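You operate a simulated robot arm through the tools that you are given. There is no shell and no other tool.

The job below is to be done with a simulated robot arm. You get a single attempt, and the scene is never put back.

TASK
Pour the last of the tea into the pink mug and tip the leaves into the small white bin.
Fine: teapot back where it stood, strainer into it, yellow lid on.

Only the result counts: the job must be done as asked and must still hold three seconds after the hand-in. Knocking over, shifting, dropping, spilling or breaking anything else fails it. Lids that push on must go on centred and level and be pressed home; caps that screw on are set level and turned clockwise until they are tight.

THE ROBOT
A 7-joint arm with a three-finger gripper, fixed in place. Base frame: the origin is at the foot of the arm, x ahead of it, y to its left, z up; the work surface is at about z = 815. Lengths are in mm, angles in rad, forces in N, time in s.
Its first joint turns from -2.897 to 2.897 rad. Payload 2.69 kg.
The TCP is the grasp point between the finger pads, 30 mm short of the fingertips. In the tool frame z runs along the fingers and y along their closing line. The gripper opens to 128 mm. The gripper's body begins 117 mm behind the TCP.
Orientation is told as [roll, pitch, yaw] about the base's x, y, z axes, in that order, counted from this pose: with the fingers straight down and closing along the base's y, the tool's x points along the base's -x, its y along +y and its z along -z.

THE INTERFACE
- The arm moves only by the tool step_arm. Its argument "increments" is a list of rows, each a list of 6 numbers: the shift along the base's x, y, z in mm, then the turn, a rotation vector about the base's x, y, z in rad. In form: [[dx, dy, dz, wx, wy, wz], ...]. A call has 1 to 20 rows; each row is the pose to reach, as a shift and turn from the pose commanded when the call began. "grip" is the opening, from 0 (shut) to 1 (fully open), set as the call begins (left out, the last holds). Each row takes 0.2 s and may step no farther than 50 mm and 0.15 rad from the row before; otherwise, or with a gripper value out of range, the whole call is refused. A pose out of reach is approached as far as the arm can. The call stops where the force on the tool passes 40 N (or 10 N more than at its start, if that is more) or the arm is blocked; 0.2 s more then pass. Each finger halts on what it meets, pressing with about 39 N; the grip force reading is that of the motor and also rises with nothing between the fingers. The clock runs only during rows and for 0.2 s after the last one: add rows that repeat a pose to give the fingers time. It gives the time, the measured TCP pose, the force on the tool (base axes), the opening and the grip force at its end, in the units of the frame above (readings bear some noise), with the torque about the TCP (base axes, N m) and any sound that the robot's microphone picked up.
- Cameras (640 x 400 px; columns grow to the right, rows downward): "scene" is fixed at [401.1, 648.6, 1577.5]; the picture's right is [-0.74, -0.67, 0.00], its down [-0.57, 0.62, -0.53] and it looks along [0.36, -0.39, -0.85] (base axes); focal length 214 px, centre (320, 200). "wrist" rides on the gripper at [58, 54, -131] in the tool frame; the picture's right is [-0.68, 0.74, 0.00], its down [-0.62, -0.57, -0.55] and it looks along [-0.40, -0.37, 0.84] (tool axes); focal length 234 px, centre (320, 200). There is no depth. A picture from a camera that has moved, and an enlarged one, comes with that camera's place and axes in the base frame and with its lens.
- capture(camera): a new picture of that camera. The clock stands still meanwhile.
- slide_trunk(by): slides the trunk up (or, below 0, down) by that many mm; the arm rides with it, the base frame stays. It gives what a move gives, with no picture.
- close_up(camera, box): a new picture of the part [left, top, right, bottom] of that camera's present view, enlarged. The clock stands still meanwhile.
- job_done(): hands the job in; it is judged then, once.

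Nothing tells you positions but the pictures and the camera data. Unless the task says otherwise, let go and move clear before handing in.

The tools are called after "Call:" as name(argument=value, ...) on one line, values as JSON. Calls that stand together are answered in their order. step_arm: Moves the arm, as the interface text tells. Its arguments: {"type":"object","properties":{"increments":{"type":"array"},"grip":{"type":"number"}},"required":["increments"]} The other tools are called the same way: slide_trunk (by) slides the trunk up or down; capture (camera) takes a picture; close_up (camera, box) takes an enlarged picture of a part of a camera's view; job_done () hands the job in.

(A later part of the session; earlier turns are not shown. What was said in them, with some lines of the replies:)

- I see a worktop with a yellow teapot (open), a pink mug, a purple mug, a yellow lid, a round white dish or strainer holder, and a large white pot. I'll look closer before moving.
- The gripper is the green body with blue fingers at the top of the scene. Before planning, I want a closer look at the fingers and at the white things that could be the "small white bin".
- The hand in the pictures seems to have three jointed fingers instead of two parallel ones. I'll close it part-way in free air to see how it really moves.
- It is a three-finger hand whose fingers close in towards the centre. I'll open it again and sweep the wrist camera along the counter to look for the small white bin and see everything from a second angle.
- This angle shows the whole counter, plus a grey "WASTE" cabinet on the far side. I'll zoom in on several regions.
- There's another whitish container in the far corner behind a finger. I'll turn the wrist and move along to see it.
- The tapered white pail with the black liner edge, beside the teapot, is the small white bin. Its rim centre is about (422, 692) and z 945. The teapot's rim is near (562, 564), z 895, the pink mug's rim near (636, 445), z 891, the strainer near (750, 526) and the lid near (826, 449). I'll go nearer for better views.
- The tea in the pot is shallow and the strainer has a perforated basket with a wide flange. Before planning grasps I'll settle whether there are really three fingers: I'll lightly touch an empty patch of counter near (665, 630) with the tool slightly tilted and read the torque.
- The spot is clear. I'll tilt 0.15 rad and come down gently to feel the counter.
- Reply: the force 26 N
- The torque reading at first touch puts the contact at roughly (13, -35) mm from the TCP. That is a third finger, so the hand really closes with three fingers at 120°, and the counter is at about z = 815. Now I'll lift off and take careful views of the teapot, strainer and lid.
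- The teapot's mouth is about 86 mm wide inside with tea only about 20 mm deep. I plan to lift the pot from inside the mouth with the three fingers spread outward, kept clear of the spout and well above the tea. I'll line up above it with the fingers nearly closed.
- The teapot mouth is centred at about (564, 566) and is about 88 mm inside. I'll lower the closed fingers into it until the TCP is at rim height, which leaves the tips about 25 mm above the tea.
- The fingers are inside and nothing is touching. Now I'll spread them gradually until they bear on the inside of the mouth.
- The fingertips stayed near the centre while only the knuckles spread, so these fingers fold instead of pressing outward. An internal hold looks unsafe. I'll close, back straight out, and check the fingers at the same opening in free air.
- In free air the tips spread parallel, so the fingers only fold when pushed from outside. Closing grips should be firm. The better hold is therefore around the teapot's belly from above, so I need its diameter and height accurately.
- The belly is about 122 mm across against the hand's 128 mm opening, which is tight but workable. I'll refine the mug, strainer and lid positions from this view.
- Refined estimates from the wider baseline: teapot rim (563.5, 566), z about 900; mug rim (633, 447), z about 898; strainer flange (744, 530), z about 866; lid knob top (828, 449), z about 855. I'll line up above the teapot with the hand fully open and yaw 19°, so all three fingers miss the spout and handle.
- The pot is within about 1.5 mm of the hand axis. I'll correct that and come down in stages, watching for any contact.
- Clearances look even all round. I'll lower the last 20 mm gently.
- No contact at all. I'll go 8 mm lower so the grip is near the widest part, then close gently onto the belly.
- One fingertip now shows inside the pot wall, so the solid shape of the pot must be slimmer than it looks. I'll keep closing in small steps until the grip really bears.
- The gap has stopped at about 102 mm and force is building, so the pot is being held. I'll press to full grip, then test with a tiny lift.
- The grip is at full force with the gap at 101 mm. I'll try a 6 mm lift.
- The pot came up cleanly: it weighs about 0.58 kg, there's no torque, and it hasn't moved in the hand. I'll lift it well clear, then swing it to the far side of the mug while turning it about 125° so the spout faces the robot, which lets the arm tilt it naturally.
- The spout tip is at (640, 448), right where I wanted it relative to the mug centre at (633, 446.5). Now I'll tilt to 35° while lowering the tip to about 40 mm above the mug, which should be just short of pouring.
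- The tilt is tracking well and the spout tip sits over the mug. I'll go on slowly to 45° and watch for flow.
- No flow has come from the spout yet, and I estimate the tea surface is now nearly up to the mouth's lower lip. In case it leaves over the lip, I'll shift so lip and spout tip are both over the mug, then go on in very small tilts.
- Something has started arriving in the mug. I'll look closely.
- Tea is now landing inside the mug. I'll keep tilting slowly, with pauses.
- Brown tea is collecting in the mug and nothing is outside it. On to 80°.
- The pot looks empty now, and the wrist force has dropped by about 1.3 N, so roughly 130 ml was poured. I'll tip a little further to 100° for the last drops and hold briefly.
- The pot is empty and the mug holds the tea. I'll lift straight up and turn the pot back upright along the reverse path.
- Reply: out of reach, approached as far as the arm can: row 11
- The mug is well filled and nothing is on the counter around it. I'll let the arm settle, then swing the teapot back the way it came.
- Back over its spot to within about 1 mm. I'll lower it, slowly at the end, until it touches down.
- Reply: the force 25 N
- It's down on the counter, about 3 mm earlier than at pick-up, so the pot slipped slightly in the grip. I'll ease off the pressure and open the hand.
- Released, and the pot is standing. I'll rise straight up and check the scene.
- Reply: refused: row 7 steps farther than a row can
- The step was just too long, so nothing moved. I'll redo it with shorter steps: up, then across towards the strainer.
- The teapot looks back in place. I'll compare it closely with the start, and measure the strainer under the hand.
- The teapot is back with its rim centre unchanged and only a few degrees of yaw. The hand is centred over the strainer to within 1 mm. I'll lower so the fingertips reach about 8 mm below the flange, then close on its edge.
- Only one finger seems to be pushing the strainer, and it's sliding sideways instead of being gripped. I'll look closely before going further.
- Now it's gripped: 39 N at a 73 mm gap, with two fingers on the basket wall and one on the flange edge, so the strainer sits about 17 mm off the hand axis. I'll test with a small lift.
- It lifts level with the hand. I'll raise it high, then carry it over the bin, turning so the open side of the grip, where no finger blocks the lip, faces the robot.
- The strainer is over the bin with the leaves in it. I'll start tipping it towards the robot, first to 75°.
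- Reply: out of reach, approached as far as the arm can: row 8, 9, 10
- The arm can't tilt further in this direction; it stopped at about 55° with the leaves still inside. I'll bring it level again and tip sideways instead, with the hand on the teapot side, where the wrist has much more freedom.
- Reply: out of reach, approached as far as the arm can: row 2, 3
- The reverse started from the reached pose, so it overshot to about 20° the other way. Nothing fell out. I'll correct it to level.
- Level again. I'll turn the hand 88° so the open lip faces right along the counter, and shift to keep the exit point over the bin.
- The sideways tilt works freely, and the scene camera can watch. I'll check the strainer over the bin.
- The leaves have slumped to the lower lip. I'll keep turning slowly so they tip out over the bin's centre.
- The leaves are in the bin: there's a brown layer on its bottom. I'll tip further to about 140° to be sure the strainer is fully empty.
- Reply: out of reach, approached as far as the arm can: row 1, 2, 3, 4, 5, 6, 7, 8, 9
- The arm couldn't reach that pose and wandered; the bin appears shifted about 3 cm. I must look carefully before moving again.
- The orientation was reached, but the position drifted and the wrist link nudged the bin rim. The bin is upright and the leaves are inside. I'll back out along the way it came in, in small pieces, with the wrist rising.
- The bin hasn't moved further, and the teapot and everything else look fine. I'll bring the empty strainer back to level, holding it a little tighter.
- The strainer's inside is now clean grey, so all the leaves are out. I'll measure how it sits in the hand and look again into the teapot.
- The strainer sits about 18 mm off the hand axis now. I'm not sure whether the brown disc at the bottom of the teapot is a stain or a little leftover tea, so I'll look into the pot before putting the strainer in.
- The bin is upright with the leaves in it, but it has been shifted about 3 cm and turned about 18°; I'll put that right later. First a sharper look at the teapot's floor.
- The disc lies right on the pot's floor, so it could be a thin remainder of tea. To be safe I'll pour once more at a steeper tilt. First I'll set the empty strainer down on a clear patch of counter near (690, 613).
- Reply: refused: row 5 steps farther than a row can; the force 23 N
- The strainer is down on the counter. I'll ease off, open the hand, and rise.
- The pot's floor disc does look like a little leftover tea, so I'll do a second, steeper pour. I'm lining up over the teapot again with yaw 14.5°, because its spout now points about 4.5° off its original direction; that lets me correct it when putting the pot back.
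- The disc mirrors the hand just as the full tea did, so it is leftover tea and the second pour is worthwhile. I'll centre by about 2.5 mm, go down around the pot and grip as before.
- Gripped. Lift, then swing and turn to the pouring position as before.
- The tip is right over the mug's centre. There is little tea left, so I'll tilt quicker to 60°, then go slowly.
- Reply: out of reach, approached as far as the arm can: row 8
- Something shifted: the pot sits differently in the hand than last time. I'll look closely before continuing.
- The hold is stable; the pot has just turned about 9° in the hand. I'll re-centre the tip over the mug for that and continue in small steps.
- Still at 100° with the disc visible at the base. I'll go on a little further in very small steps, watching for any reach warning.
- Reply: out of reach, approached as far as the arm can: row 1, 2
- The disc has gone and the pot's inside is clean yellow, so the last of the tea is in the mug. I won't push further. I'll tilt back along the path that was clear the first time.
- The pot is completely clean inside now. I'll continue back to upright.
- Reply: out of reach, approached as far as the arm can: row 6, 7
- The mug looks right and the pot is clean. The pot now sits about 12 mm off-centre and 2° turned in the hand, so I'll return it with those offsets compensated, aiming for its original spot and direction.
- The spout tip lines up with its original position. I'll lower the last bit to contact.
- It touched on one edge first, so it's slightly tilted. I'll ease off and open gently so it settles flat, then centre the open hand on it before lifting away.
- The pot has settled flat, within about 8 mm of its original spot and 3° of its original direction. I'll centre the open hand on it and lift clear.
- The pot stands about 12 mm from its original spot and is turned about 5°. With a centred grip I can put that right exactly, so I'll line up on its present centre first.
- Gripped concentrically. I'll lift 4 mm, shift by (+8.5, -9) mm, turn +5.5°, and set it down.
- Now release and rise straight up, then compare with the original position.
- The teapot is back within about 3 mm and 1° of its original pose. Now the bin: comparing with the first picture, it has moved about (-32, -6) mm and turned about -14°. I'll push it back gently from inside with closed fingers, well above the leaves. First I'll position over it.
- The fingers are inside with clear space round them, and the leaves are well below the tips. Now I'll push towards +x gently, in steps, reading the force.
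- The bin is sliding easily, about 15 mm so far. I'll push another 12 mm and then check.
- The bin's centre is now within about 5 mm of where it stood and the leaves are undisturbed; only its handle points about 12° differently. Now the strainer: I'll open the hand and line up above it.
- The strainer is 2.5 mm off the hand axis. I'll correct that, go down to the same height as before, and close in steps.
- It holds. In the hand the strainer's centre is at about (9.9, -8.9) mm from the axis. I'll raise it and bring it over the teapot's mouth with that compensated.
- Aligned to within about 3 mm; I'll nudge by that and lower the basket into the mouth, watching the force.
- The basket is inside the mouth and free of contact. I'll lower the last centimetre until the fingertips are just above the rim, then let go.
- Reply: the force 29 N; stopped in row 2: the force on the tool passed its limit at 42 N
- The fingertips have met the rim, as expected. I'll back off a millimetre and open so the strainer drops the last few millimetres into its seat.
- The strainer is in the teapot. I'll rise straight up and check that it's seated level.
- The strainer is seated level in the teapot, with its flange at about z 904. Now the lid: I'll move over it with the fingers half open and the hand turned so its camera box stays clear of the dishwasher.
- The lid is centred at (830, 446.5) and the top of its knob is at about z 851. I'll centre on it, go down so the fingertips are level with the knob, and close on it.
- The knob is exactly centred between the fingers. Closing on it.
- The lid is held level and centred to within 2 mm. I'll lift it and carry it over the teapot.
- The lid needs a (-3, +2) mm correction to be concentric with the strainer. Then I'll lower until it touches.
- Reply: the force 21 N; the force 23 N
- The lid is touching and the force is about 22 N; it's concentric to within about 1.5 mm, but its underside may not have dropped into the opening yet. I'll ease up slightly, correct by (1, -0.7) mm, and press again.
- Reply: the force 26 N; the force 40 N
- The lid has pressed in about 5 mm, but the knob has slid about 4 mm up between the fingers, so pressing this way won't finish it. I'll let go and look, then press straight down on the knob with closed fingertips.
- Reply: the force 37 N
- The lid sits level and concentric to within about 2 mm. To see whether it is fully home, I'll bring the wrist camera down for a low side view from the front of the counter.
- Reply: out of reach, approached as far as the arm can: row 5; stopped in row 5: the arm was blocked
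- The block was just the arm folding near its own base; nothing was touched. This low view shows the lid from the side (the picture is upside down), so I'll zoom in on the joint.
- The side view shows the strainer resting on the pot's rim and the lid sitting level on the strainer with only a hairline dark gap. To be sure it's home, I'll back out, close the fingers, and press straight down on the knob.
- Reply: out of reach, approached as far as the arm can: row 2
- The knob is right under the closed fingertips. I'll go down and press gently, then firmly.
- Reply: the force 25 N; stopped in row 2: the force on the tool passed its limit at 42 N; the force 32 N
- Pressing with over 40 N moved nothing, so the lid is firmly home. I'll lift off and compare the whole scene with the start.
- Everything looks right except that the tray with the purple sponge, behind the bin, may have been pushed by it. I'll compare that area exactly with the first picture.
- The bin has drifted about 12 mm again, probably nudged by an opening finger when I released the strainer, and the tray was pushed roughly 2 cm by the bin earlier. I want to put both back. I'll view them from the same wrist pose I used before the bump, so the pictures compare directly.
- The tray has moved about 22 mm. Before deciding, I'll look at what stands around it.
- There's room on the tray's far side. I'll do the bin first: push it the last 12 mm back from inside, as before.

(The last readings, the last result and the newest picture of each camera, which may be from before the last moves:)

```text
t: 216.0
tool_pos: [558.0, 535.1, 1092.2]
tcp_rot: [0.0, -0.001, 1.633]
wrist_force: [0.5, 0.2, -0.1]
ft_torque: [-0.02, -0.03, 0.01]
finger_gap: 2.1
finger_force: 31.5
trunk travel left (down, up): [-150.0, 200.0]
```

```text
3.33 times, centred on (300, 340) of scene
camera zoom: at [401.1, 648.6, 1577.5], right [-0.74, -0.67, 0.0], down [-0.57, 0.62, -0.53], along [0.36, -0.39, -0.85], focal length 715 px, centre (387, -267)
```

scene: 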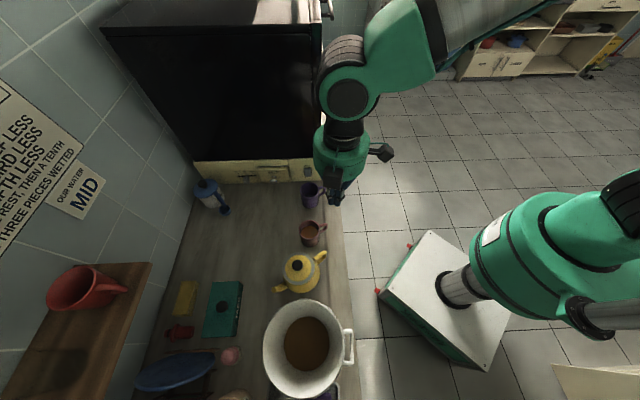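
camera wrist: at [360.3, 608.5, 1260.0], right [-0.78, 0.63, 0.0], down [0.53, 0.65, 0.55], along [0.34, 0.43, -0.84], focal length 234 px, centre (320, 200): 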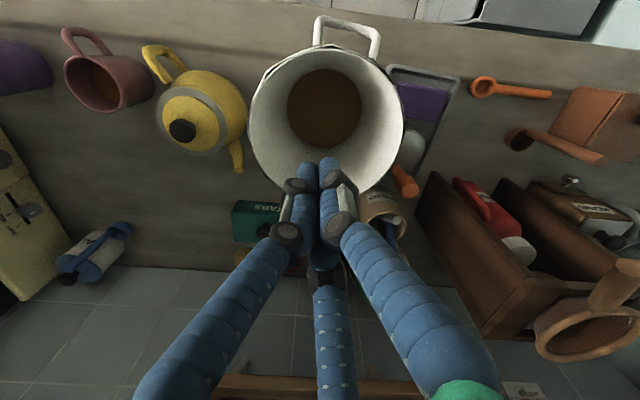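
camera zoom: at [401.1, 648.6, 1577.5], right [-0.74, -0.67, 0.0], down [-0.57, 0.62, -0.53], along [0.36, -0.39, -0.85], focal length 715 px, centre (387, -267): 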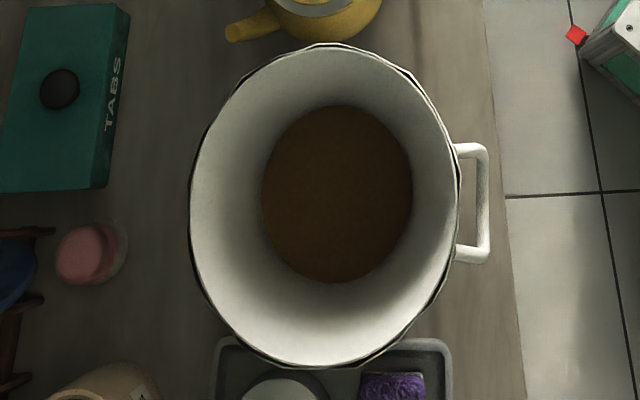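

The bin is now within 3 mm of its original place. Next the tray: I'll come down on its far side, between it and the wooden rack (about 10 cm of room), and push it back with closed fingertips. First I'll move above that spot, high.

Call:
step_arm(increments=[[-31, 31, 6, 0, 0, -0.135], [-62, 63, 12, 0, 0, -0.271], [-94, 95, 18, 0, 0, -0.406], [-125, 126, 24, 0, 0, -0.542], [-157, 158, 30, 0, 0, -0.677], [-188, 190, 36, 0, 0, -0.812], [-220, 221, 42, 0, 0, -0.948], [-251, 253, 48, 0, 0, -1.083], [-283, 284, 54, 0, 0, -1.219], [-314, 316, 58, 0, 0, -1.354], [-314, 316, 58, 0, 0, -1.354]])

Call:
capture(camera="wrist")

Call:
capture(camera="scene")

```text
t: 218.4
tool_pos: [240.1, 852.0, 1150.1]
tcp_rot: [-0.001, -0.005, 0.28]
wrist_force: [-0.6, -0.1, -0.2]
ft_torque: [-0.04, -0.07, 0.04]
finger_gap: 2.2
finger_force: 31.4
trunk travel left (down, up): [-150.0, 200.0]
```

```text
taken
camera wrist: at [169.1, 887.1, 1281.5], right [0.45, 0.89, 0.0], down [0.75, -0.38, 0.55], along [0.49, -0.24, -0.83], focal length 234 px, centre (320, 200)
```

wrist: 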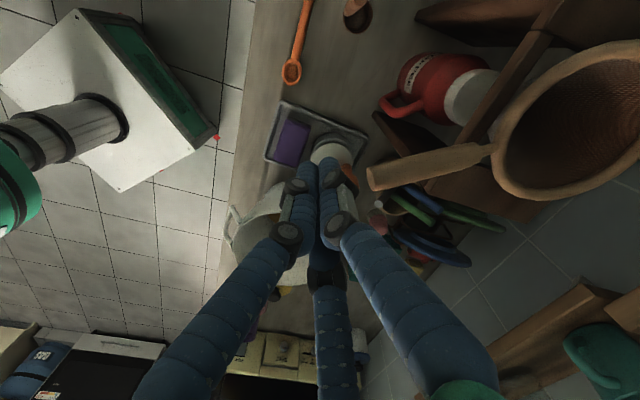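

```text
taken
```

scene: 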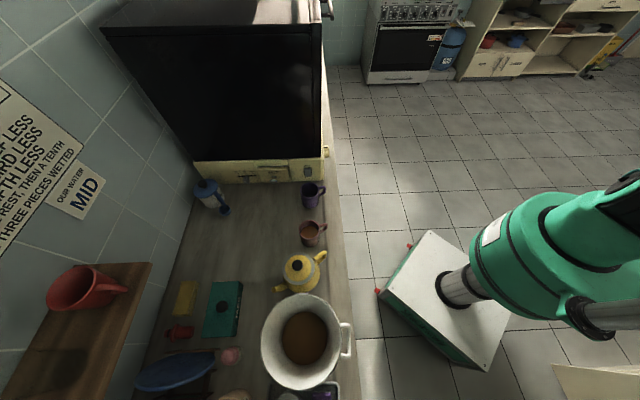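

A wooden sieve lies on the rack with its handle reaching over this spot, so coming straight down here would be dangerous. Instead I'll move back towards the robot, tilt the hand 35° so its body leans away from the rack, and come down that way.

Call:
step_arm(increments=[[0, -26, 0, 0, 0, 0], [0, -52, 0, 0, 0, 0], [0, -52, 0, 0.117, -0.035, 0], [0, -52, 0, 0.234, -0.07, 0], [0, -52, 0, 0.351, -0.105, 0], [0, -52, 0, 0.468, -0.14, 0], [0, -52, 0, 0.585, -0.175, 0], [0, -52, 0, 0.585, -0.175, 0]])

Call:
capture(camera="wrist")

Call:
capture(camera="scene")

```text
t: 220.2
tool_pos: [242.3, 798.2, 1147.1]
tcp_rot: [0.536, -0.316, 0.192]
wrist_force: [0.1, 0.8, 0.3]
ft_torque: [0.01, 0.0, 0.03]
finger_gap: 2.1
finger_force: 31.2
trunk travel left (down, up): [-150.0, 200.0]
```

```text
taken
camera wrist: at [148.9, 758.3, 1263.2], right [0.4, 0.72, 0.57], down [0.66, -0.65, 0.37], along [0.64, 0.23, -0.74], focal length 234 px, centre (320, 200)
```

wrist: 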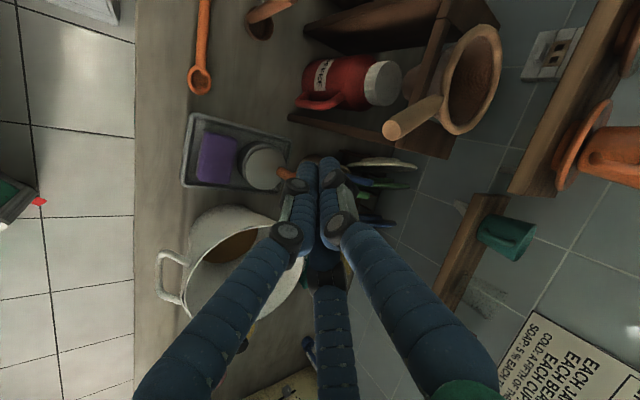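

```text
taken
```

scene: 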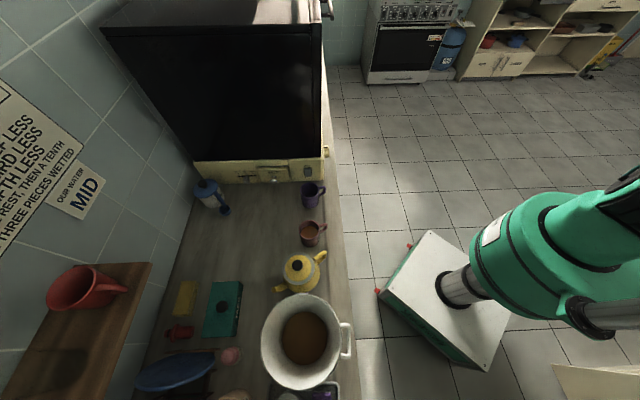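

From here there's clear space behind the tray. I'll turn the hand about its own axis so its side boxes point along the arm rather than at the bin, still up high.

Call:
step_arm(increments=[[0, 0, 0, -0.024, -0.0742, 0.1114], [0, 0, 0, -0.0479, -0.1484, 0.2229], [0, 0, 0, -0.0719, -0.2226, 0.3343], [0, 0, 0, -0.0958, -0.2967, 0.4458], [0, 0, 0, -0.1198, -0.3709, 0.5572], [0, 0, 0, -0.1437, -0.4451, 0.6687], [0, 0, 0, -0.1677, -0.5193, 0.7801], [0, 0, 0, -0.1916, -0.5935, 0.8916], [0, 0, 0, -0.2156, -0.6677, 1.003], [0, 0, 0, -0.2395, -0.7418, 1.1145], [0, 0, 0, -0.2635, -0.816, 1.2259], [0, 0, 0, -0.2874, -0.8902, 1.3374], [0, 0, 0, -0.3114, -0.9644, 1.4488]])

Call:
capture(camera="wrist")

```text
t: 223.0
tool_pos: [243.3, 798.8, 1148.4]
tcp_rot: [-0.45, -0.411, 2.142]
wrist_force: [0.2, 0.2, -0.2]
ft_torque: [-0.03, -0.04, -0.01]
finger_gap: 2.3
finger_force: 31.8
trunk travel left (down, up): [-150.0, 200.0]
```

```text
taken
camera wrist: at [203.6, 664.0, 1212.0], right [-0.96, 0.27, -0.02], down [0.08, 0.37, 0.92], along [0.26, 0.89, -0.38], focal length 234 px, centre (320, 200)
```

wrist: 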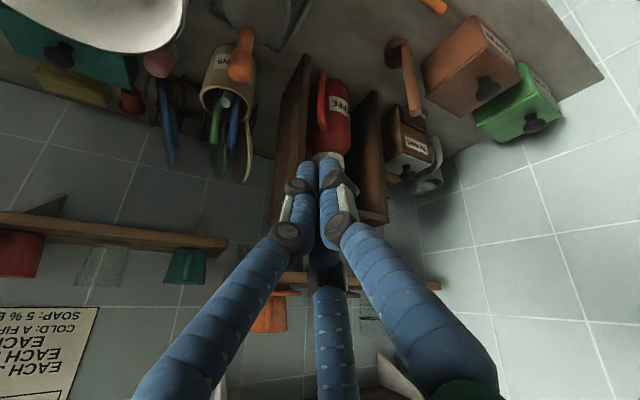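

Call:
step_arm(increments=[[0, 0, -48, 0, 0, 0], [0, 0, -96, 0, 0, 0], [0, 0, -144, 0, 0, 0], [0, 0, -190, 0, 0, 0]])

Call:
capture(camera="wrist")

Call:
close_up(camera="wrist", box=[200, 0, 440, 180])

```text
t: 224.0
tool_pos: [244.7, 800.2, 959.3]
tcp_rot: [-0.452, -0.411, 2.143]
wrist_force: [-0.3, 0.2, 0.3]
ft_torque: [-0.08, 0.0, 0.0]
finger_gap: 1.9
finger_force: 31.8
trunk travel left (down, up): [-150.0, 200.0]
```

```text
taken
camera wrist: at [205.3, 666.2, 1022.6], right [-0.96, 0.27, -0.02], down [0.08, 0.37, 0.93], along [0.26, 0.89, -0.38], focal length 234 px, centre (320, 200)
```

wrist: 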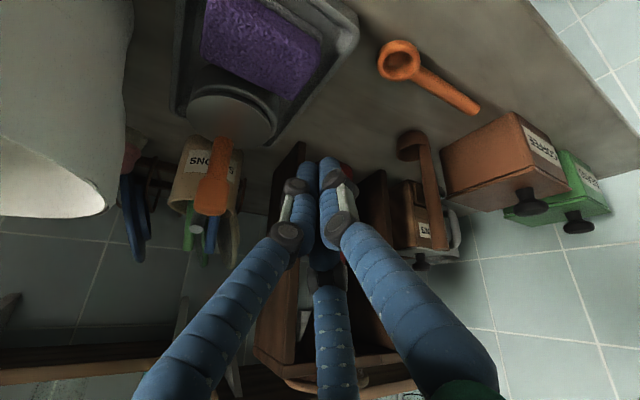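

```text
2.22 times, centred on (320, 90) of wrist
camera zoom: at [205.3, 666.2, 1022.6], right [-0.96, 0.27, -0.02], down [0.08, 0.37, 0.93], along [0.26, 0.89, -0.38], focal length 520 px, centre (320, 444)
```

zoom: 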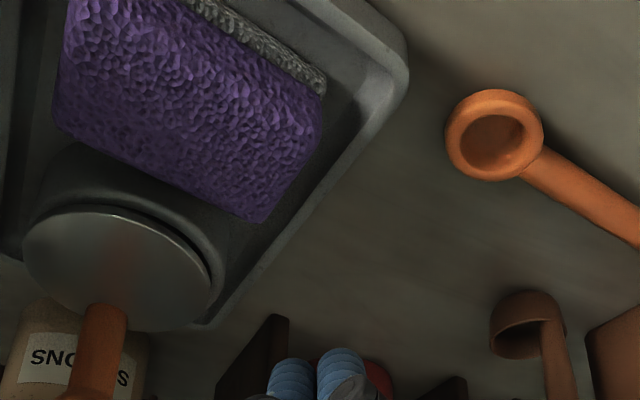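

The spot behind the tray's far edge is clear. I'll move in and down until the fingertips are just above the counter.

Call:
step_arm(increments=[[0, 15, -35, 0, 0, 0], [-0.5, 30, -65, 0, 0, 0], [-1, 39.4, -85, 0, 0, 0], [-1, 39.4, -100, 0, 0, 0], [-1, 39.4, -110, 0, 0, 0]])

Call:
capture(camera="wrist")

Call:
close_up(camera="wrist", box=[200, 40, 440, 220])

```text
t: 225.2
tool_pos: [243.1, 838.9, 849.4]
tcp_rot: [-0.452, -0.411, 2.139]
wrist_force: [0.4, 0.5, -0.2]
ft_torque: [-0.04, 0.02, 0.0]
finger_gap: 1.7
finger_force: 31.6
trunk travel left (down, up): [-150.0, 200.0]
```

```text
taken
camera wrist: at [203.1, 704.5, 912.6], right [-0.96, 0.27, -0.02], down [0.08, 0.37, 0.92], along [0.26, 0.89, -0.38], focal length 234 px, centre (320, 200)
```

wrist: 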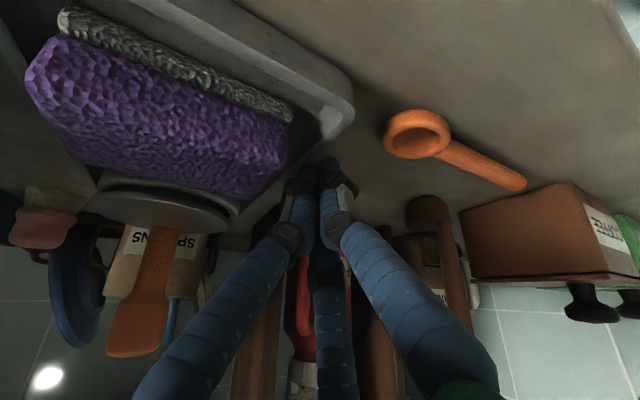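

```text
2.22 times, centred on (320, 130) of wrist
camera zoom: at [203.1, 704.5, 912.6], right [-0.96, 0.27, -0.02], down [0.08, 0.37, 0.92], along [0.26, 0.89, -0.38], focal length 520 px, centre (320, 356)
```

zoom: 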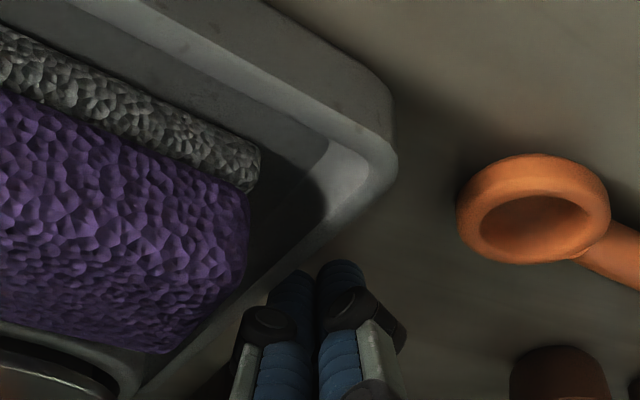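

The fingertips are behind the far wall, 9 mm above the counter. Now I'll draw the tray back gently in small steps.

Call:
step_arm(increments=[[2, -2.2, 0, 0, 0, 0], [4, -4.5, 0, 0, 0, 0], [6, -6.7, 0, 0, 0, 0]])

Call:
close_up(camera="wrist", box=[200, 40, 440, 220])

Call:
step_arm(increments=[[2, -2.2, 0, 0, 0, 0], [4, -4.5, 0, 0, 0, 0], [6, -6.7, 0, 0, 0, 0]])

Call:
close_up(camera="wrist", box=[200, 40, 440, 220])

Call:
close_up(camera="scene", box=[230, 280, 370, 400])

```text
t: 226.0
tool_pos: [248.2, 831.6, 848.0]
tcp_rot: [-0.45, -0.413, 2.14]
wrist_force: [-6.7, 6.3, 6.2]
ft_torque: [0.07, -0.06, 0.06]
finger_gap: 1.8
finger_force: 31.2
trunk travel left (down, up): [-150.0, 200.0]
```

```text
2.22 times, centred on (320, 130) of wrist
camera zoom: at [208.7, 697.5, 912.1], right [-0.96, 0.27, -0.02], down [0.08, 0.37, 0.92], along [0.26, 0.89, -0.38], focal length 520 px, centre (320, 356)
```

zoom: 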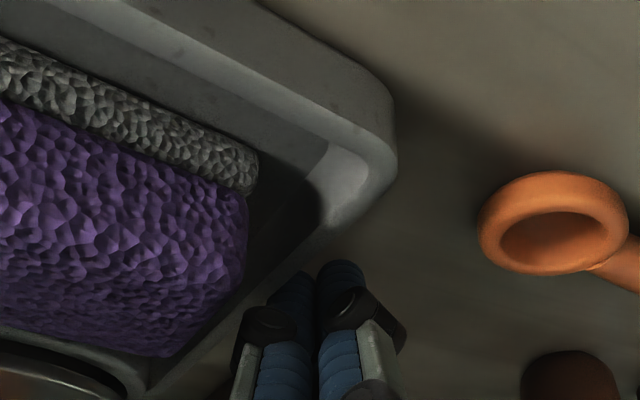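

```text
t: 226.8
tool_pos: [254.7, 823.8, 847.9]
tcp_rot: [-0.451, -0.411, 2.139]
wrist_force: [-6.4, 5.5, 7.0]
ft_torque: [0.39, 0.0, 0.19]
finger_gap: 2.0
finger_force: 32.2
trunk travel left (down, up): [-150.0, 200.0]
```

```text
2.22 times, centred on (320, 130) of wrist
camera zoom: at [214.5, 689.5, 911.6], right [-0.96, 0.27, -0.02], down [0.08, 0.37, 0.92], along [0.26, 0.89, -0.38], focal length 520 px, centre (320, 356)
```

zoom: 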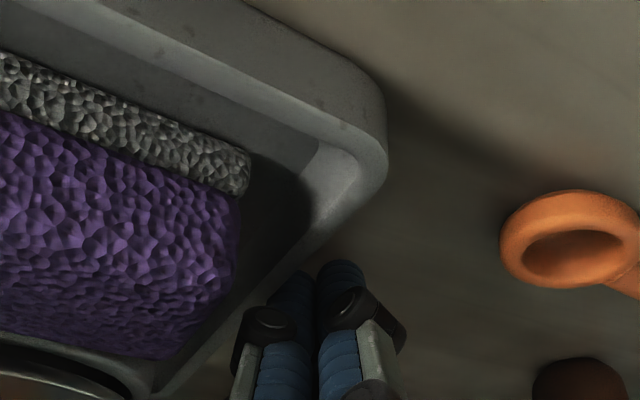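

```text
3.33 times, centred on (300, 340) of scene
camera zoom: at [401.1, 648.6, 1577.5], right [-0.74, -0.67, 0.0], down [-0.57, 0.62, -0.53], along [0.36, -0.39, -0.85], focal length 715 px, centre (387, -267)
```

zoom: 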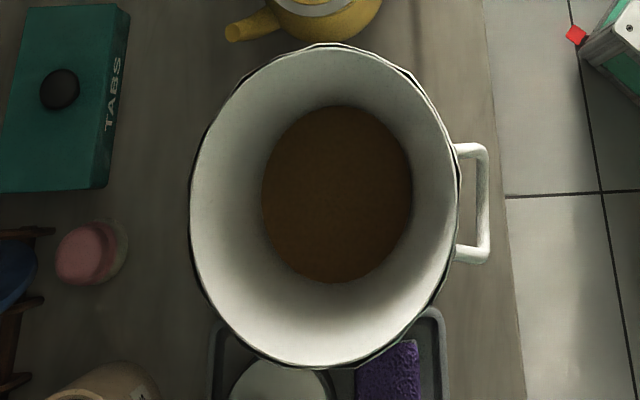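

The tray is back exactly where it was in the first picture: its corner and the sponge edge match. I'll back off, rise along the same route, and leave.

Call:
step_arm(increments=[[-4, 4.5, 0, 0, 0, 0], [-4, 4.5, 30, 0, 0, 0], [-4, -5, 70, 0, 0, 0], [-4, -20, 110, 0, 0, 0], [-4, -33, 153, 0, 0, 0], [-4, -40, 200, 0, 0, 0], [-4, -40, 248, 0, 0, 0], [-4, -40, 290, 0, 0, 0]])

Call:
close_up(camera="scene", box=[230, 280, 370, 400])

Call:
capture(camera="wrist")

```text
t: 228.6
tool_pos: [249.5, 783.3, 1136.5]
tcp_rot: [-0.45, -0.409, 2.14]
wrist_force: [-0.1, 0.2, 0.2]
ft_torque: [0.0, 0.0, 0.02]
finger_gap: 1.9
finger_force: 31.4
trunk travel left (down, up): [-150.0, 200.0]
```

```text
3.33 times, centred on (300, 340) of scene
camera zoom: at [401.1, 648.6, 1577.5], right [-0.74, -0.67, 0.0], down [-0.57, 0.62, -0.53], along [0.36, -0.39, -0.85], focal length 715 px, centre (387, -267)
```

zoom: 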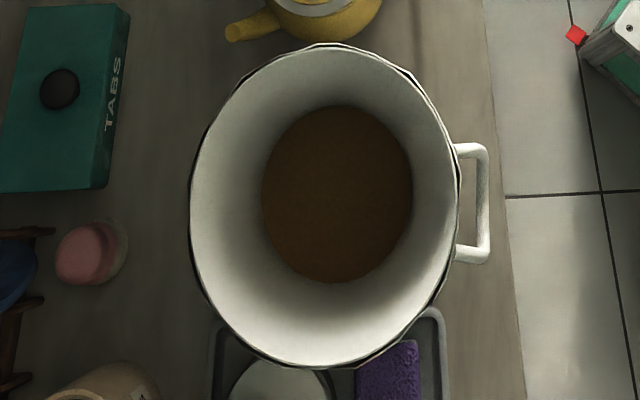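

```text
taken
camera wrist: at [210.0, 649.5, 1200.6], right [-0.96, 0.27, -0.02], down [0.08, 0.37, 0.92], along [0.26, 0.89, -0.38], focal length 234 px, centre (320, 200)
```

wrist: 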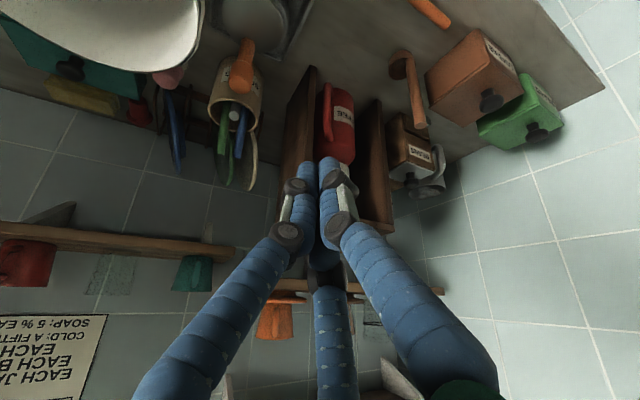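

The bin and the tray both match the first picture closely. I'll straighten the hand and move clear, away from everything.

Call:
step_arm(increments=[[12, -28, 12, 0, 0, 0], [25, -58, 25, -0.0978, 0.0265, 0.015], [40, -90, 38, -0.1957, 0.053, 0.03], [56, -122, 52, -0.2935, 0.0795, 0.045], [74, -154, 66, -0.3913, 0.106, 0.06], [92, -186, 80, -0.4892, 0.1325, 0.075], [112, -218, 94, -0.587, 0.159, 0.09], [132, -250, 108, -0.587, 0.159, 0.09], [152, -283, 118, -0.587, 0.159, 0.09], [180, -315, 128, -0.587, 0.159, 0.09], [210, -347, 138, -0.587, 0.159, 0.09]], grip=0.5)

Call:
capture(camera="scene")

Call:
capture(camera="wrist")

Call:
close_up(camera="scene", box=[265, 240, 335, 300])

Call:
close_up(camera="scene", box=[120, 270, 360, 400])

Call:
close_up(camera="scene", box=[240, 170, 360, 245])

```text
t: 231.0
tool_pos: [461.4, 438.7, 1274.0]
tcp_rot: [0.006, 0.006, 2.138]
wrist_force: [-0.3, 0.3, 0.0]
ft_torque: [0.0, 0.01, 0.0]
finger_gap: 64.2
finger_force: 0.0
trunk travel left (down, up): [-150.0, 200.0]
```

```text
taken
```

scene: 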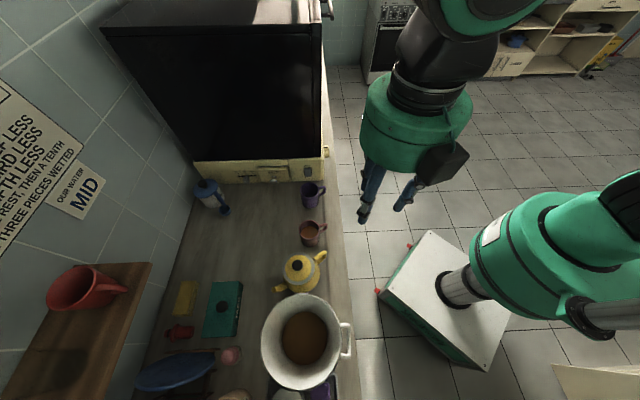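

```text
taken
camera wrist: at [446.8, 360.9, 1406.3], right [-0.98, 0.18, 0.0], down [0.15, 0.83, 0.54], along [0.1, 0.53, -0.84], focal length 234 px, centre (320, 200)
```

wrist: 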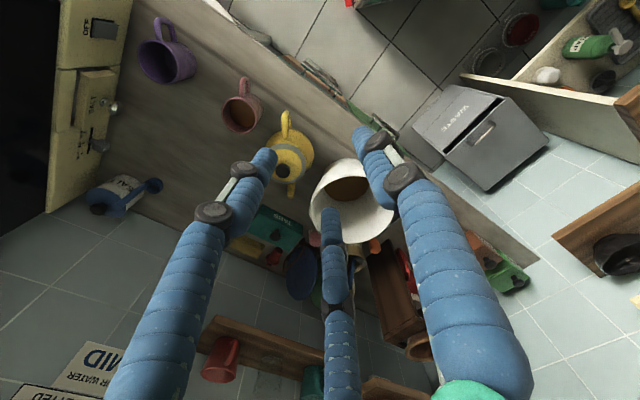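

```text
6.67 times, centred on (300, 270) of scene
camera zoom: at [401.1, 648.6, 1577.5], right [-0.74, -0.67, 0.0], down [-0.57, 0.62, -0.53], along [0.36, -0.39, -0.85], focal length 1430 px, centre (453, -267)
```

zoom: 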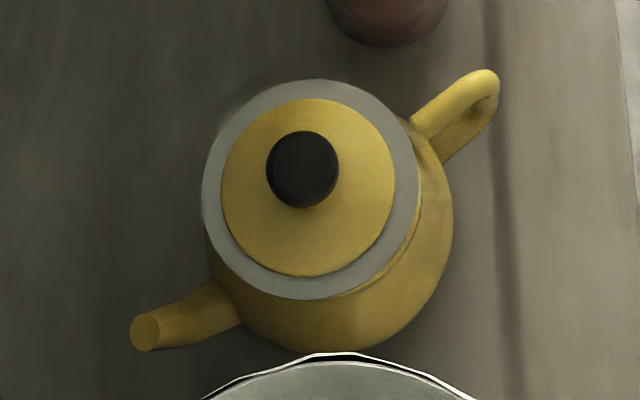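

```text
2.67 times, centred on (240, 335) of scene
camera zoom: at [401.1, 648.6, 1577.5], right [-0.74, -0.67, 0.0], down [-0.57, 0.62, -0.53], along [0.36, -0.39, -0.85], focal length 572 px, centre (533, -160)
```

zoom: 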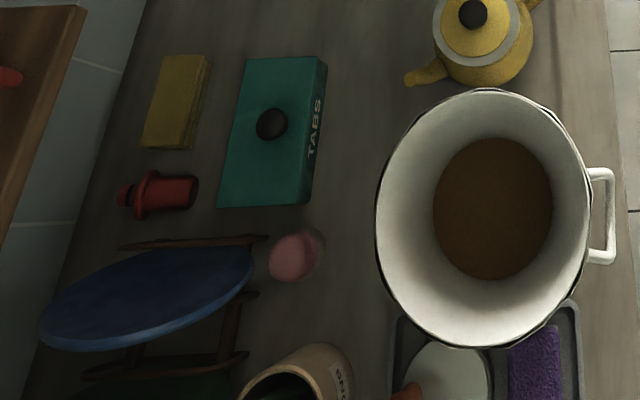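

```text
5.33 times, centred on (300, 208) of scene
camera zoom: at [401.1, 648.6, 1577.5], right [-0.74, -0.67, 0.0], down [-0.57, 0.62, -0.53], along [0.36, -0.39, -0.85], focal length 1144 px, centre (427, 160)
```

zoom: 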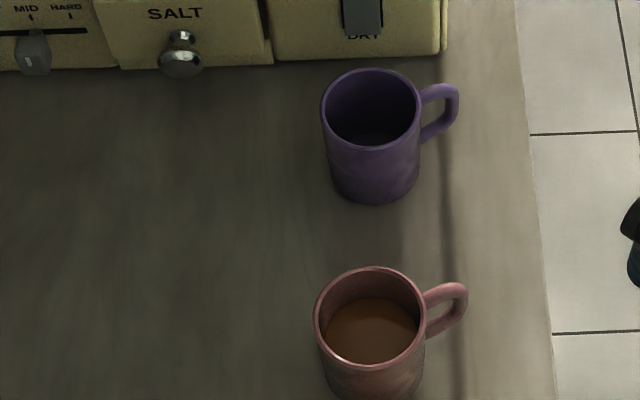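

All the objects match the first picture. One last improvement: the lid and strainer sit about 5 mm to one side of the teapot's axis. I'll take the knob again, ease them to the centre, and press once more. Lining up above the lid.

Call:
step_arm(increments=[[15, 18, -34, 0, 0, -0.096], [30, 36, -67, 0, 0, -0.192], [45, 54, -100, 0, 0, -0.288], [60, 73, -134, 0, 0, -0.384], [75, 91, -167, 0, 0, -0.48], [90, 109, -200, 0, 0, -0.576], [104, 127, -234, 0, 0, -0.671], [104, 127, -234, 0, 0, -0.671]], grip=0.5)

Call:
capture(camera="wrist")

Call:
close_up(camera="wrist", box=[220, 50, 420, 210])

```text
t: 232.8
tool_pos: [564.7, 565.5, 1040.4]
tcp_rot: [0.007, 0.007, 1.464]
wrist_force: [1.5, 0.2, -0.4]
ft_torque: [-0.02, 0.04, 0.02]
finger_gap: 64.0
finger_force: 0.1
trunk travel left (down, up): [-150.0, 200.0]
```

```text
taken
camera wrist: at [506.0, 513.3, 1172.8], right [-0.66, 0.75, 0.0], down [0.63, 0.56, 0.54], along [0.41, 0.36, -0.84], focal length 234 px, centre (320, 200)
```

wrist: 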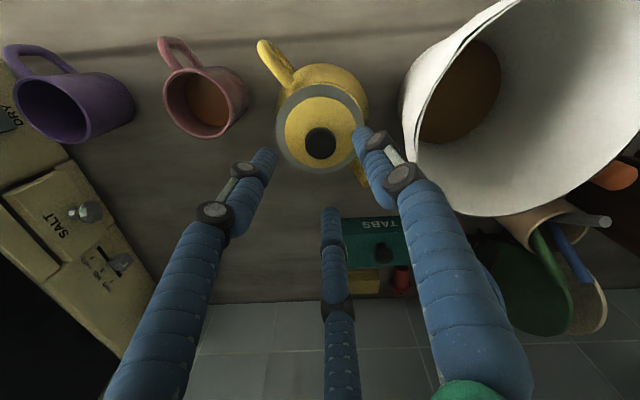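

```text
2.50 times, centred on (320, 130) of wrist
camera zoom: at [506.0, 513.3, 1172.8], right [-0.66, 0.75, 0.0], down [0.63, 0.56, 0.54], along [0.41, 0.36, -0.84], focal length 585 px, centre (320, 375)
```

zoom: 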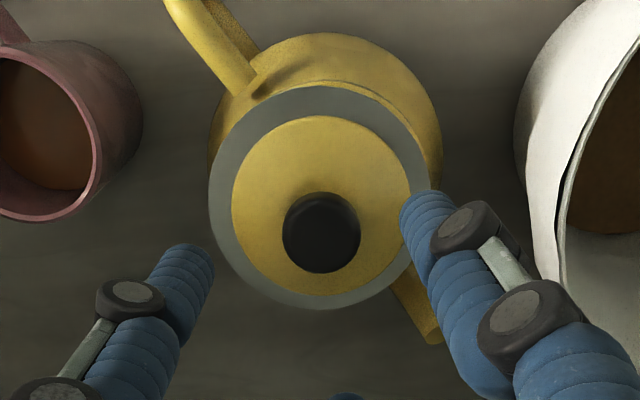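

Call:
step_arm(increments=[[0, 1, -30, 0.006, -0.0077, 0], [0, 1.3, -60, 0.006, -0.0077, 0], [0, 1.3, -78, 0.006, -0.0077, 0], [0, 1.3, -85, 0.006, -0.0077, 0]])

Call:
step_arm(increments=[[0, 0, 0, 0, 0, 0], [0, 0, 0, 0, 0, 0]], grip=0.3)

Call:
step_arm(increments=[[0, 0, 0, 0, 0, 0], [0, 0, 0, 0, 0, 0], [0, 0, 0, 0, 0, 0]], grip=0.23)

Call:
close_up(camera="wrist", box=[180, 40, 460, 250])

```text
t: 233.8
tool_pos: [564.7, 565.4, 954.3]
tcp_rot: [-0.003, 0.0, 1.467]
wrist_force: [0.4, 0.0, -0.8]
ft_torque: [0.0, -0.02, 0.02]
finger_gap: 63.9
finger_force: 0.2
trunk travel left (down, up): [-150.0, 200.0]
```

```text
t: 234.4
tool_pos: [563.4, 565.9, 956.8]
tcp_rot: [-0.003, -0.001, 1.467]
wrist_force: [0.0, -0.7, -0.3]
ft_torque: [-0.02, -0.01, 0.01]
finger_gap: 38.4
finger_force: 0.0
trunk travel left (down, up): [-150.0, 200.0]
```

```text
t: 235.2
tool_pos: [564.3, 565.3, 956.6]
tcp_rot: [-0.003, -0.001, 1.465]
wrist_force: [-0.1, -0.3, 0.4]
ft_torque: [-0.01, 0.02, -0.05]
finger_gap: 30.6
finger_force: 17.6
trunk travel left (down, up): [-150.0, 200.0]
```

```text
1.90 times, centred on (320, 145) of wrist
camera zoom: at [504.2, 511.9, 1087.6], right [-0.66, 0.75, 0.0], down [0.63, 0.55, 0.55], along [0.41, 0.36, -0.84], focal length 446 px, centre (320, 305)
```

zoom: 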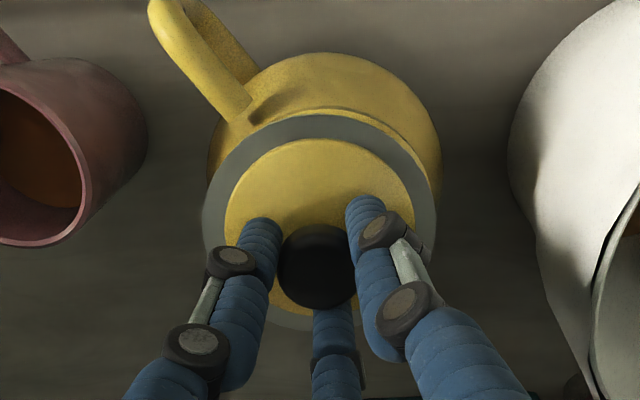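

I have the knob. From this view too, the strainer is about 4 mm off the pot's axis, so I'll ease lid and strainer across by (-4.2, -1.6) mm.

Call:
step_arm(increments=[[-1.1, -0.4, 0, 0, 0, 0], [-2.1, -0.8, 0, 0, 0, 0], [-3.2, -1.2, 0, 0, 0, 0], [-4.2, -1.6, 0, 0, 0, 0], [-4.2, -1.6, 0, 0, 0, 0]])

Call:
close_up(camera="wrist", box=[180, 40, 460, 250])

```text
t: 236.4
tool_pos: [559.9, 564.1, 955.9]
tcp_rot: [-0.001, 0.0, 1.465]
wrist_force: [0.3, 0.1, -0.7]
ft_torque: [0.01, 0.01, -0.02]
finger_gap: 30.5
finger_force: 27.2
trunk travel left (down, up): [-150.0, 200.0]
```

```text
1.90 times, centred on (320, 145) of wrist
camera zoom: at [500.5, 510.9, 1087.6], right [-0.66, 0.75, 0.0], down [0.63, 0.55, 0.55], along [0.41, 0.36, -0.84], focal length 446 px, centre (320, 305)
```

zoom: 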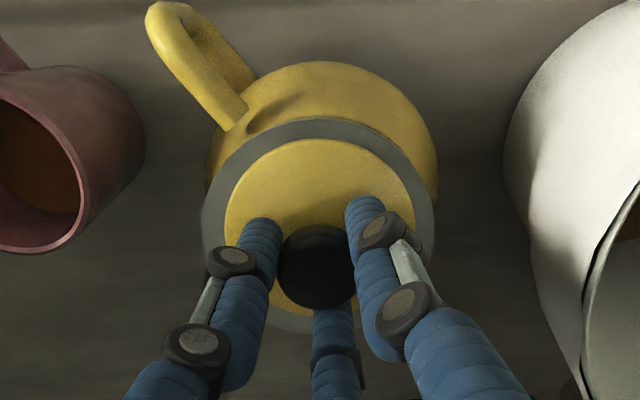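

Call:
step_arm(increments=[[0, 0, 0, 0, 0, 0], [0, 0, 0, 0, 0, 0], [0, 0, 0, 0, 0, 0]], grip=0.5)

Call:
step_arm(increments=[[0, 0, 25, 0, 0, 0], [0, 0, 65, 0, 0, 0], [0, -30, 95, 0, 0, 0], [0, -65, 120, 0, 0, 0], [0, -105, 140, 0, 0, 0]])

Call:
close_up(camera="scene", box=[265, 240, 335, 300])

Call:
close_up(camera="scene", box=[280, 245, 325, 285])

```text
t: 237.2
tool_pos: [560.1, 563.8, 955.7]
tcp_rot: [0.001, 0.0, 1.467]
wrist_force: [-0.9, 0.1, -0.1]
ft_torque: [-0.01, -0.02, 0.04]
finger_gap: 63.9
finger_force: 0.0
trunk travel left (down, up): [-150.0, 200.0]
```

```text
t: 238.4
tool_pos: [560.1, 456.6, 1096.8]
tcp_rot: [-0.002, 0.0, 1.466]
wrist_force: [1.2, 0.3, 0.5]
ft_torque: [-0.03, 0.02, -0.01]
finger_gap: 64.1
finger_force: 0.2
trunk travel left (down, up): [-150.0, 200.0]
```

```text
6.67 times, centred on (300, 270) of scene
camera zoom: at [401.1, 648.6, 1577.5], right [-0.74, -0.67, 0.0], down [-0.57, 0.62, -0.53], along [0.36, -0.39, -0.85], focal length 1430 px, centre (453, -267)
```

zoom: 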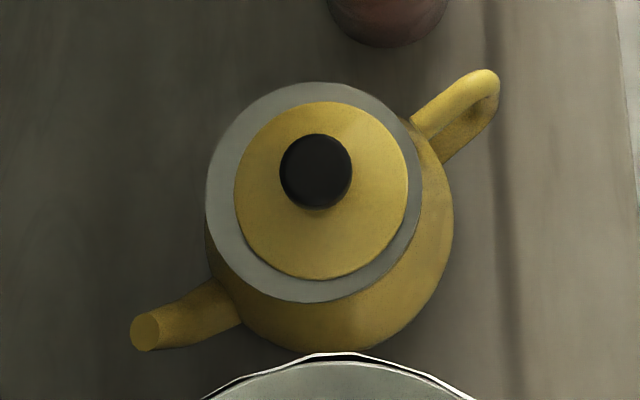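

```text
10.00 times, centred on (302, 265) of scene
camera zoom: at [401.1, 648.6, 1577.5], right [-0.74, -0.67, 0.0], down [-0.57, 0.62, -0.53], along [0.36, -0.39, -0.85], focal length 2145 px, centre (495, -450)
```

zoom: 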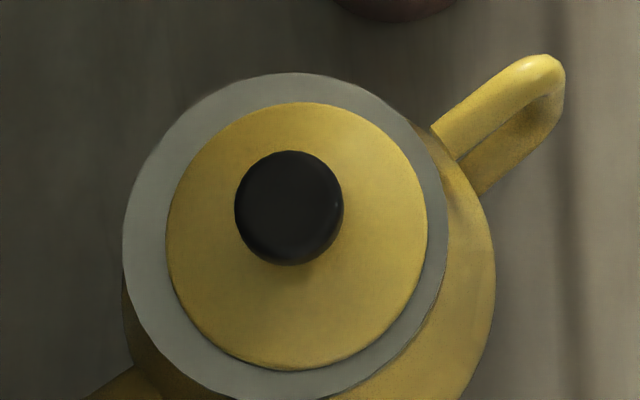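

Now the lid is within about 2 mm of the pot's axis and the strainer within about 2.5 mm. The lid carried the strainer along for the last bit, which suggests its plug is inside the strainer's opening. One more firm press on the knob to be sure it's home.

Call:
step_arm(increments=[[0, 27, 0, 0, 0, 0], [0.2, 54, 0, 0, 0, 0], [0.4, 81, -10, 0, 0, 0], [0.4, 107, -30, 0, 0, 0], [0.4, 107, -30, 0, 0, 0]], grip=0.0)

Call:
close_up(camera="wrist", box=[220, 55, 420, 225])

```text
t: 239.6
tool_pos: [561.0, 566.6, 1067.2]
tcp_rot: [-0.001, 0.001, 1.467]
wrist_force: [0.9, 0.1, 0.3]
ft_torque: [-0.04, 0.02, -0.02]
finger_gap: 2.3
finger_force: 31.4
trunk travel left (down, up): [-150.0, 200.0]
```

```text
2.35 times, centred on (320, 140) of wrist
camera zoom: at [501.3, 513.6, 1199.0], right [-0.66, 0.75, 0.0], down [0.63, 0.55, 0.55], along [0.41, 0.36, -0.84], focal length 551 px, centre (320, 341)
```

zoom: 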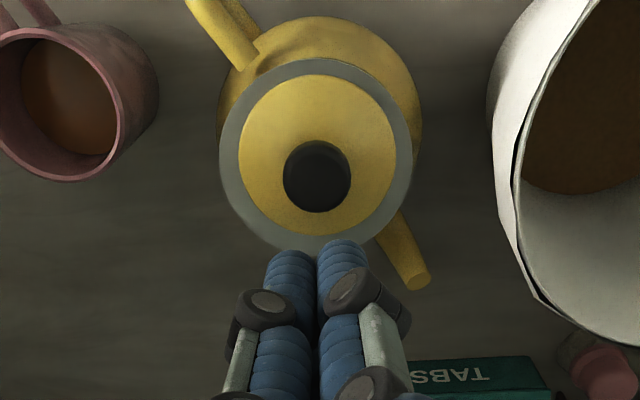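

Call:
step_arm(increments=[[-2.3, -3.3, -30, 0, 0, 0], [-2.3, -3.3, -65, 0, 0, 0], [-2.3, -3.3, -85, 0, 0, 0], [-2.3, -3.3, -90, 0, 0, 0]])

Call:
step_arm(increments=[[0, 0, -2, 0, 0, 0], [0, 0, -4, 0, 0, 0]])

Call:
step_arm(increments=[[0, 0, -1.5, 0, 0, 0], [0, 0, -3, 0, 0, 0]])

Call:
step_arm(increments=[[0, 0, -1, 0, 0, 0], [0, 0, -2, 0, 0, 0]])

```text
t: 240.6
tool_pos: [558.6, 562.3, 976.5]
tcp_rot: [-0.001, -0.001, 1.466]
wrist_force: [-0.2, 0.4, -0.5]
ft_torque: [0.0, 0.01, 0.03]
finger_gap: 2.3
finger_force: 31.5
trunk travel left (down, up): [-150.0, 200.0]
```

```text
t: 241.2
tool_pos: [558.9, 562.7, 975.3]
tcp_rot: [-0.005, -0.001, 1.466]
wrist_force: [1.8, -2.9, 11.3]
ft_torque: [-0.08, -0.05, -0.01]
finger_gap: 5.9
finger_force: 31.8
trunk travel left (down, up): [-150.0, 200.0]
```

```text
t: 241.8
tool_pos: [558.9, 562.6, 974.4]
tcp_rot: [-0.004, -0.003, 1.467]
wrist_force: [0.9, -4.0, 36.8]
ft_torque: [-0.13, -0.02, 0.01]
finger_gap: 6.1
finger_force: 31.3
trunk travel left (down, up): [-150.0, 200.0]
```

```text
t: 242.2
tool_pos: [559.9, 565.5, 974.3]
tcp_rot: [-0.007, -0.009, 1.465]
wrist_force: [0.8, 1.4, 12.7]
ft_torque: [0.03, 0.02, 0.02]
finger_gap: 6.1
finger_force: 31.0
trunk travel left (down, up): [-150.0, 200.0]
stopped in row 2: the force on the tool passed its limit at 49 N (the readings are from after the stop); the commanded pose is now the measured one
```

Pressed to 49 N with no movement, so the lid is home. I'll lift straight up and move clear for a final look.

Call:
step_arm(increments=[[0, 0, 20, 0, 0, 0], [0, 0, 60, 0, 0, 0], [0, 0, 105, 0, 0, 0], [10, -35, 135, 0, 0, 0], [20, -75, 160, 0, 0, 0], [30, -115, 185, 0, 0, 0], [45, -155, 210, 0, 0, 0], [60, -195, 235, 0, 0, 0]])

Call:
capture(camera="scene")

Call:
close_up(camera="scene", box=[265, 240, 335, 300])

Call:
close_up(camera="scene", box=[230, 280, 370, 400])

Call:
close_up(camera="scene", box=[240, 170, 360, 245])

Call:
capture(camera="wrist")

```text
t: 244.0
tool_pos: [617.2, 369.1, 1208.9]
tcp_rot: [-0.003, -0.003, 1.466]
wrist_force: [-0.3, -0.8, -0.2]
ft_torque: [-0.01, -0.01, 0.01]
finger_gap: 2.2
finger_force: 31.2
trunk travel left (down, up): [-150.0, 200.0]
```

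```text
taken
```

scene: 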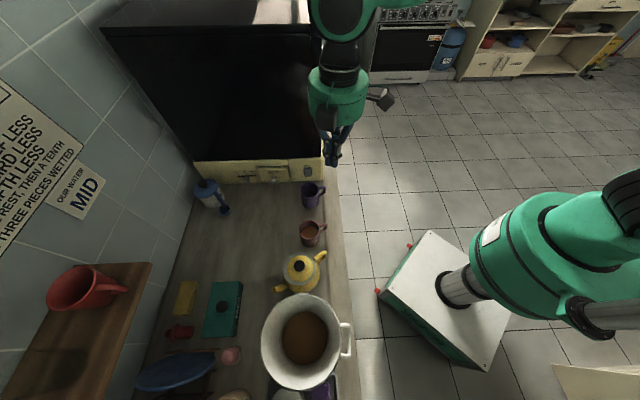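

```text
6.67 times, centred on (300, 270) of scene
camera zoom: at [401.1, 648.6, 1577.5], right [-0.74, -0.67, 0.0], down [-0.57, 0.62, -0.53], along [0.36, -0.39, -0.85], focal length 1430 px, centre (453, -267)
```

zoom: 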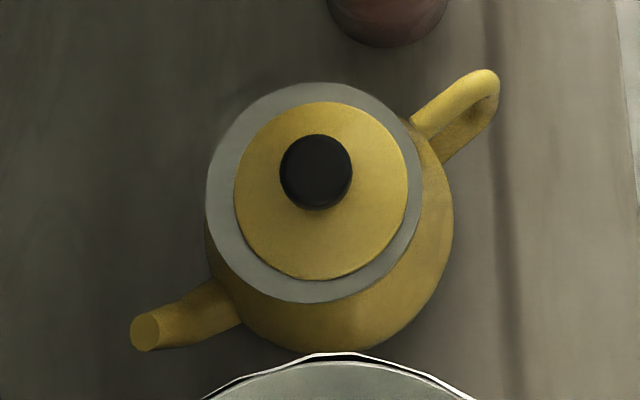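

```text
3.33 times, centred on (300, 340) of scene
camera zoom: at [401.1, 648.6, 1577.5], right [-0.74, -0.67, 0.0], down [-0.57, 0.62, -0.53], along [0.36, -0.39, -0.85], focal length 715 px, centre (387, -267)
```

zoom: 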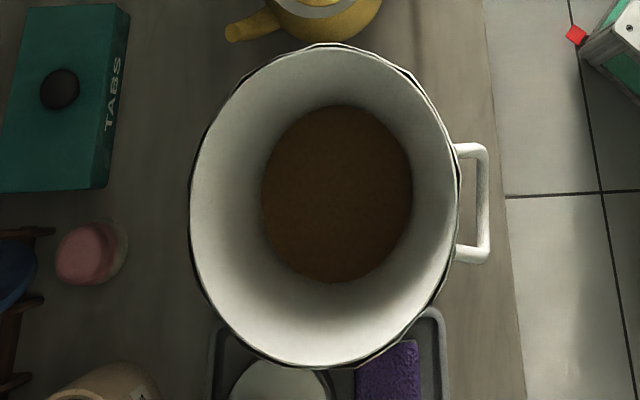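

```text
5.33 times, centred on (300, 208) of scene
camera zoom: at [401.1, 648.6, 1577.5], right [-0.74, -0.67, 0.0], down [-0.57, 0.62, -0.53], along [0.36, -0.39, -0.85], focal length 1144 px, centre (427, 160)
```

zoom: 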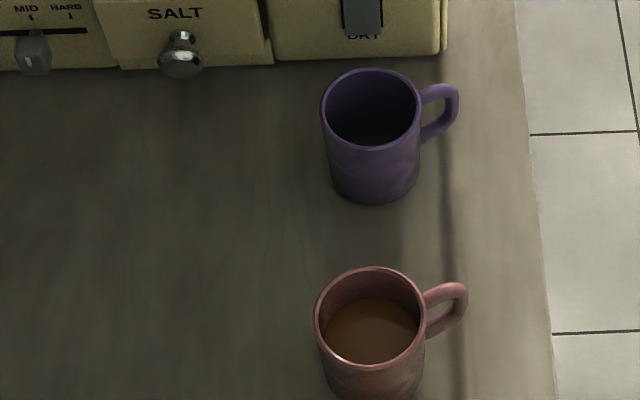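

```text
taken
camera wrist: at [557.1, 315.8, 1339.2], right [-0.66, 0.75, 0.0], down [0.62, 0.55, 0.55], along [0.42, 0.37, -0.83], focal length 234 px, centre (320, 200)
```

wrist: 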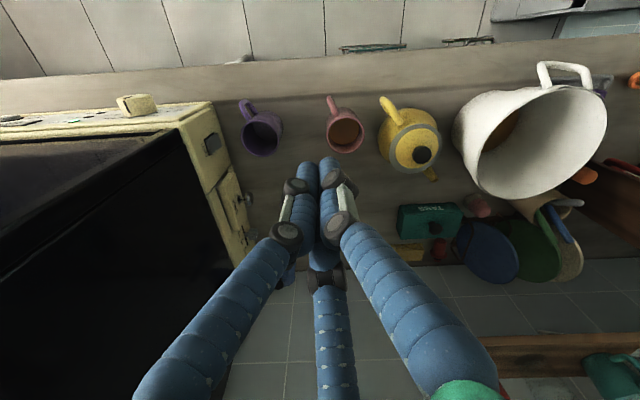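

Everything is in place. The tea is in the pink mug and the leaves are in the white bin. The empty teapot is back on its spot with the strainer in and the yellow lid pressed home. The tray and the other objects match the first picture. The bin is within about 4 mm of its original place, but its handle is still turned about 10°. The arm is clear, so I'm handing in.

Call:
job_done()

```text
The job is handed in.
```

I've handed the job in. The tea is in the pink mug, the leaves are in the small white bin, and the teapot is back with the strainer in and the yellow lid on. I don't have the verdict yet; this is from my last pictures.

- **Tea:** The first pour left a little tea in the pot. I poured again at a steeper tilt until the pot was clean inside. I saw no spill on the counter.
- **Leaves:** All of them are in the bin, and the strainer was empty before it went back in.
- **Teapot:** It stands about 3 mm and 1° from its original pose. The strainer is within about 2.5 mm of the pot's centre.
- **Lid:** It is level and within about 2 mm of centre. I pressed it with 49 N and it did not move. The microphone reported no click.

**Things I disturbed:**
- **Bin:** While tipping the leaves, the arm reached its limit and its wrist pushed the bin about 3 cm. A finger nudged it again later. I moved it back to within about 4 mm, but its handle still points about 10° off.
- **Tray:** The bin had pushed the tray with the purple sponge about 2 cm. I drew it back and it now matches the first picture.

If the bin's direction counts, that is the most likely fault. The other objects in view look unmoved.
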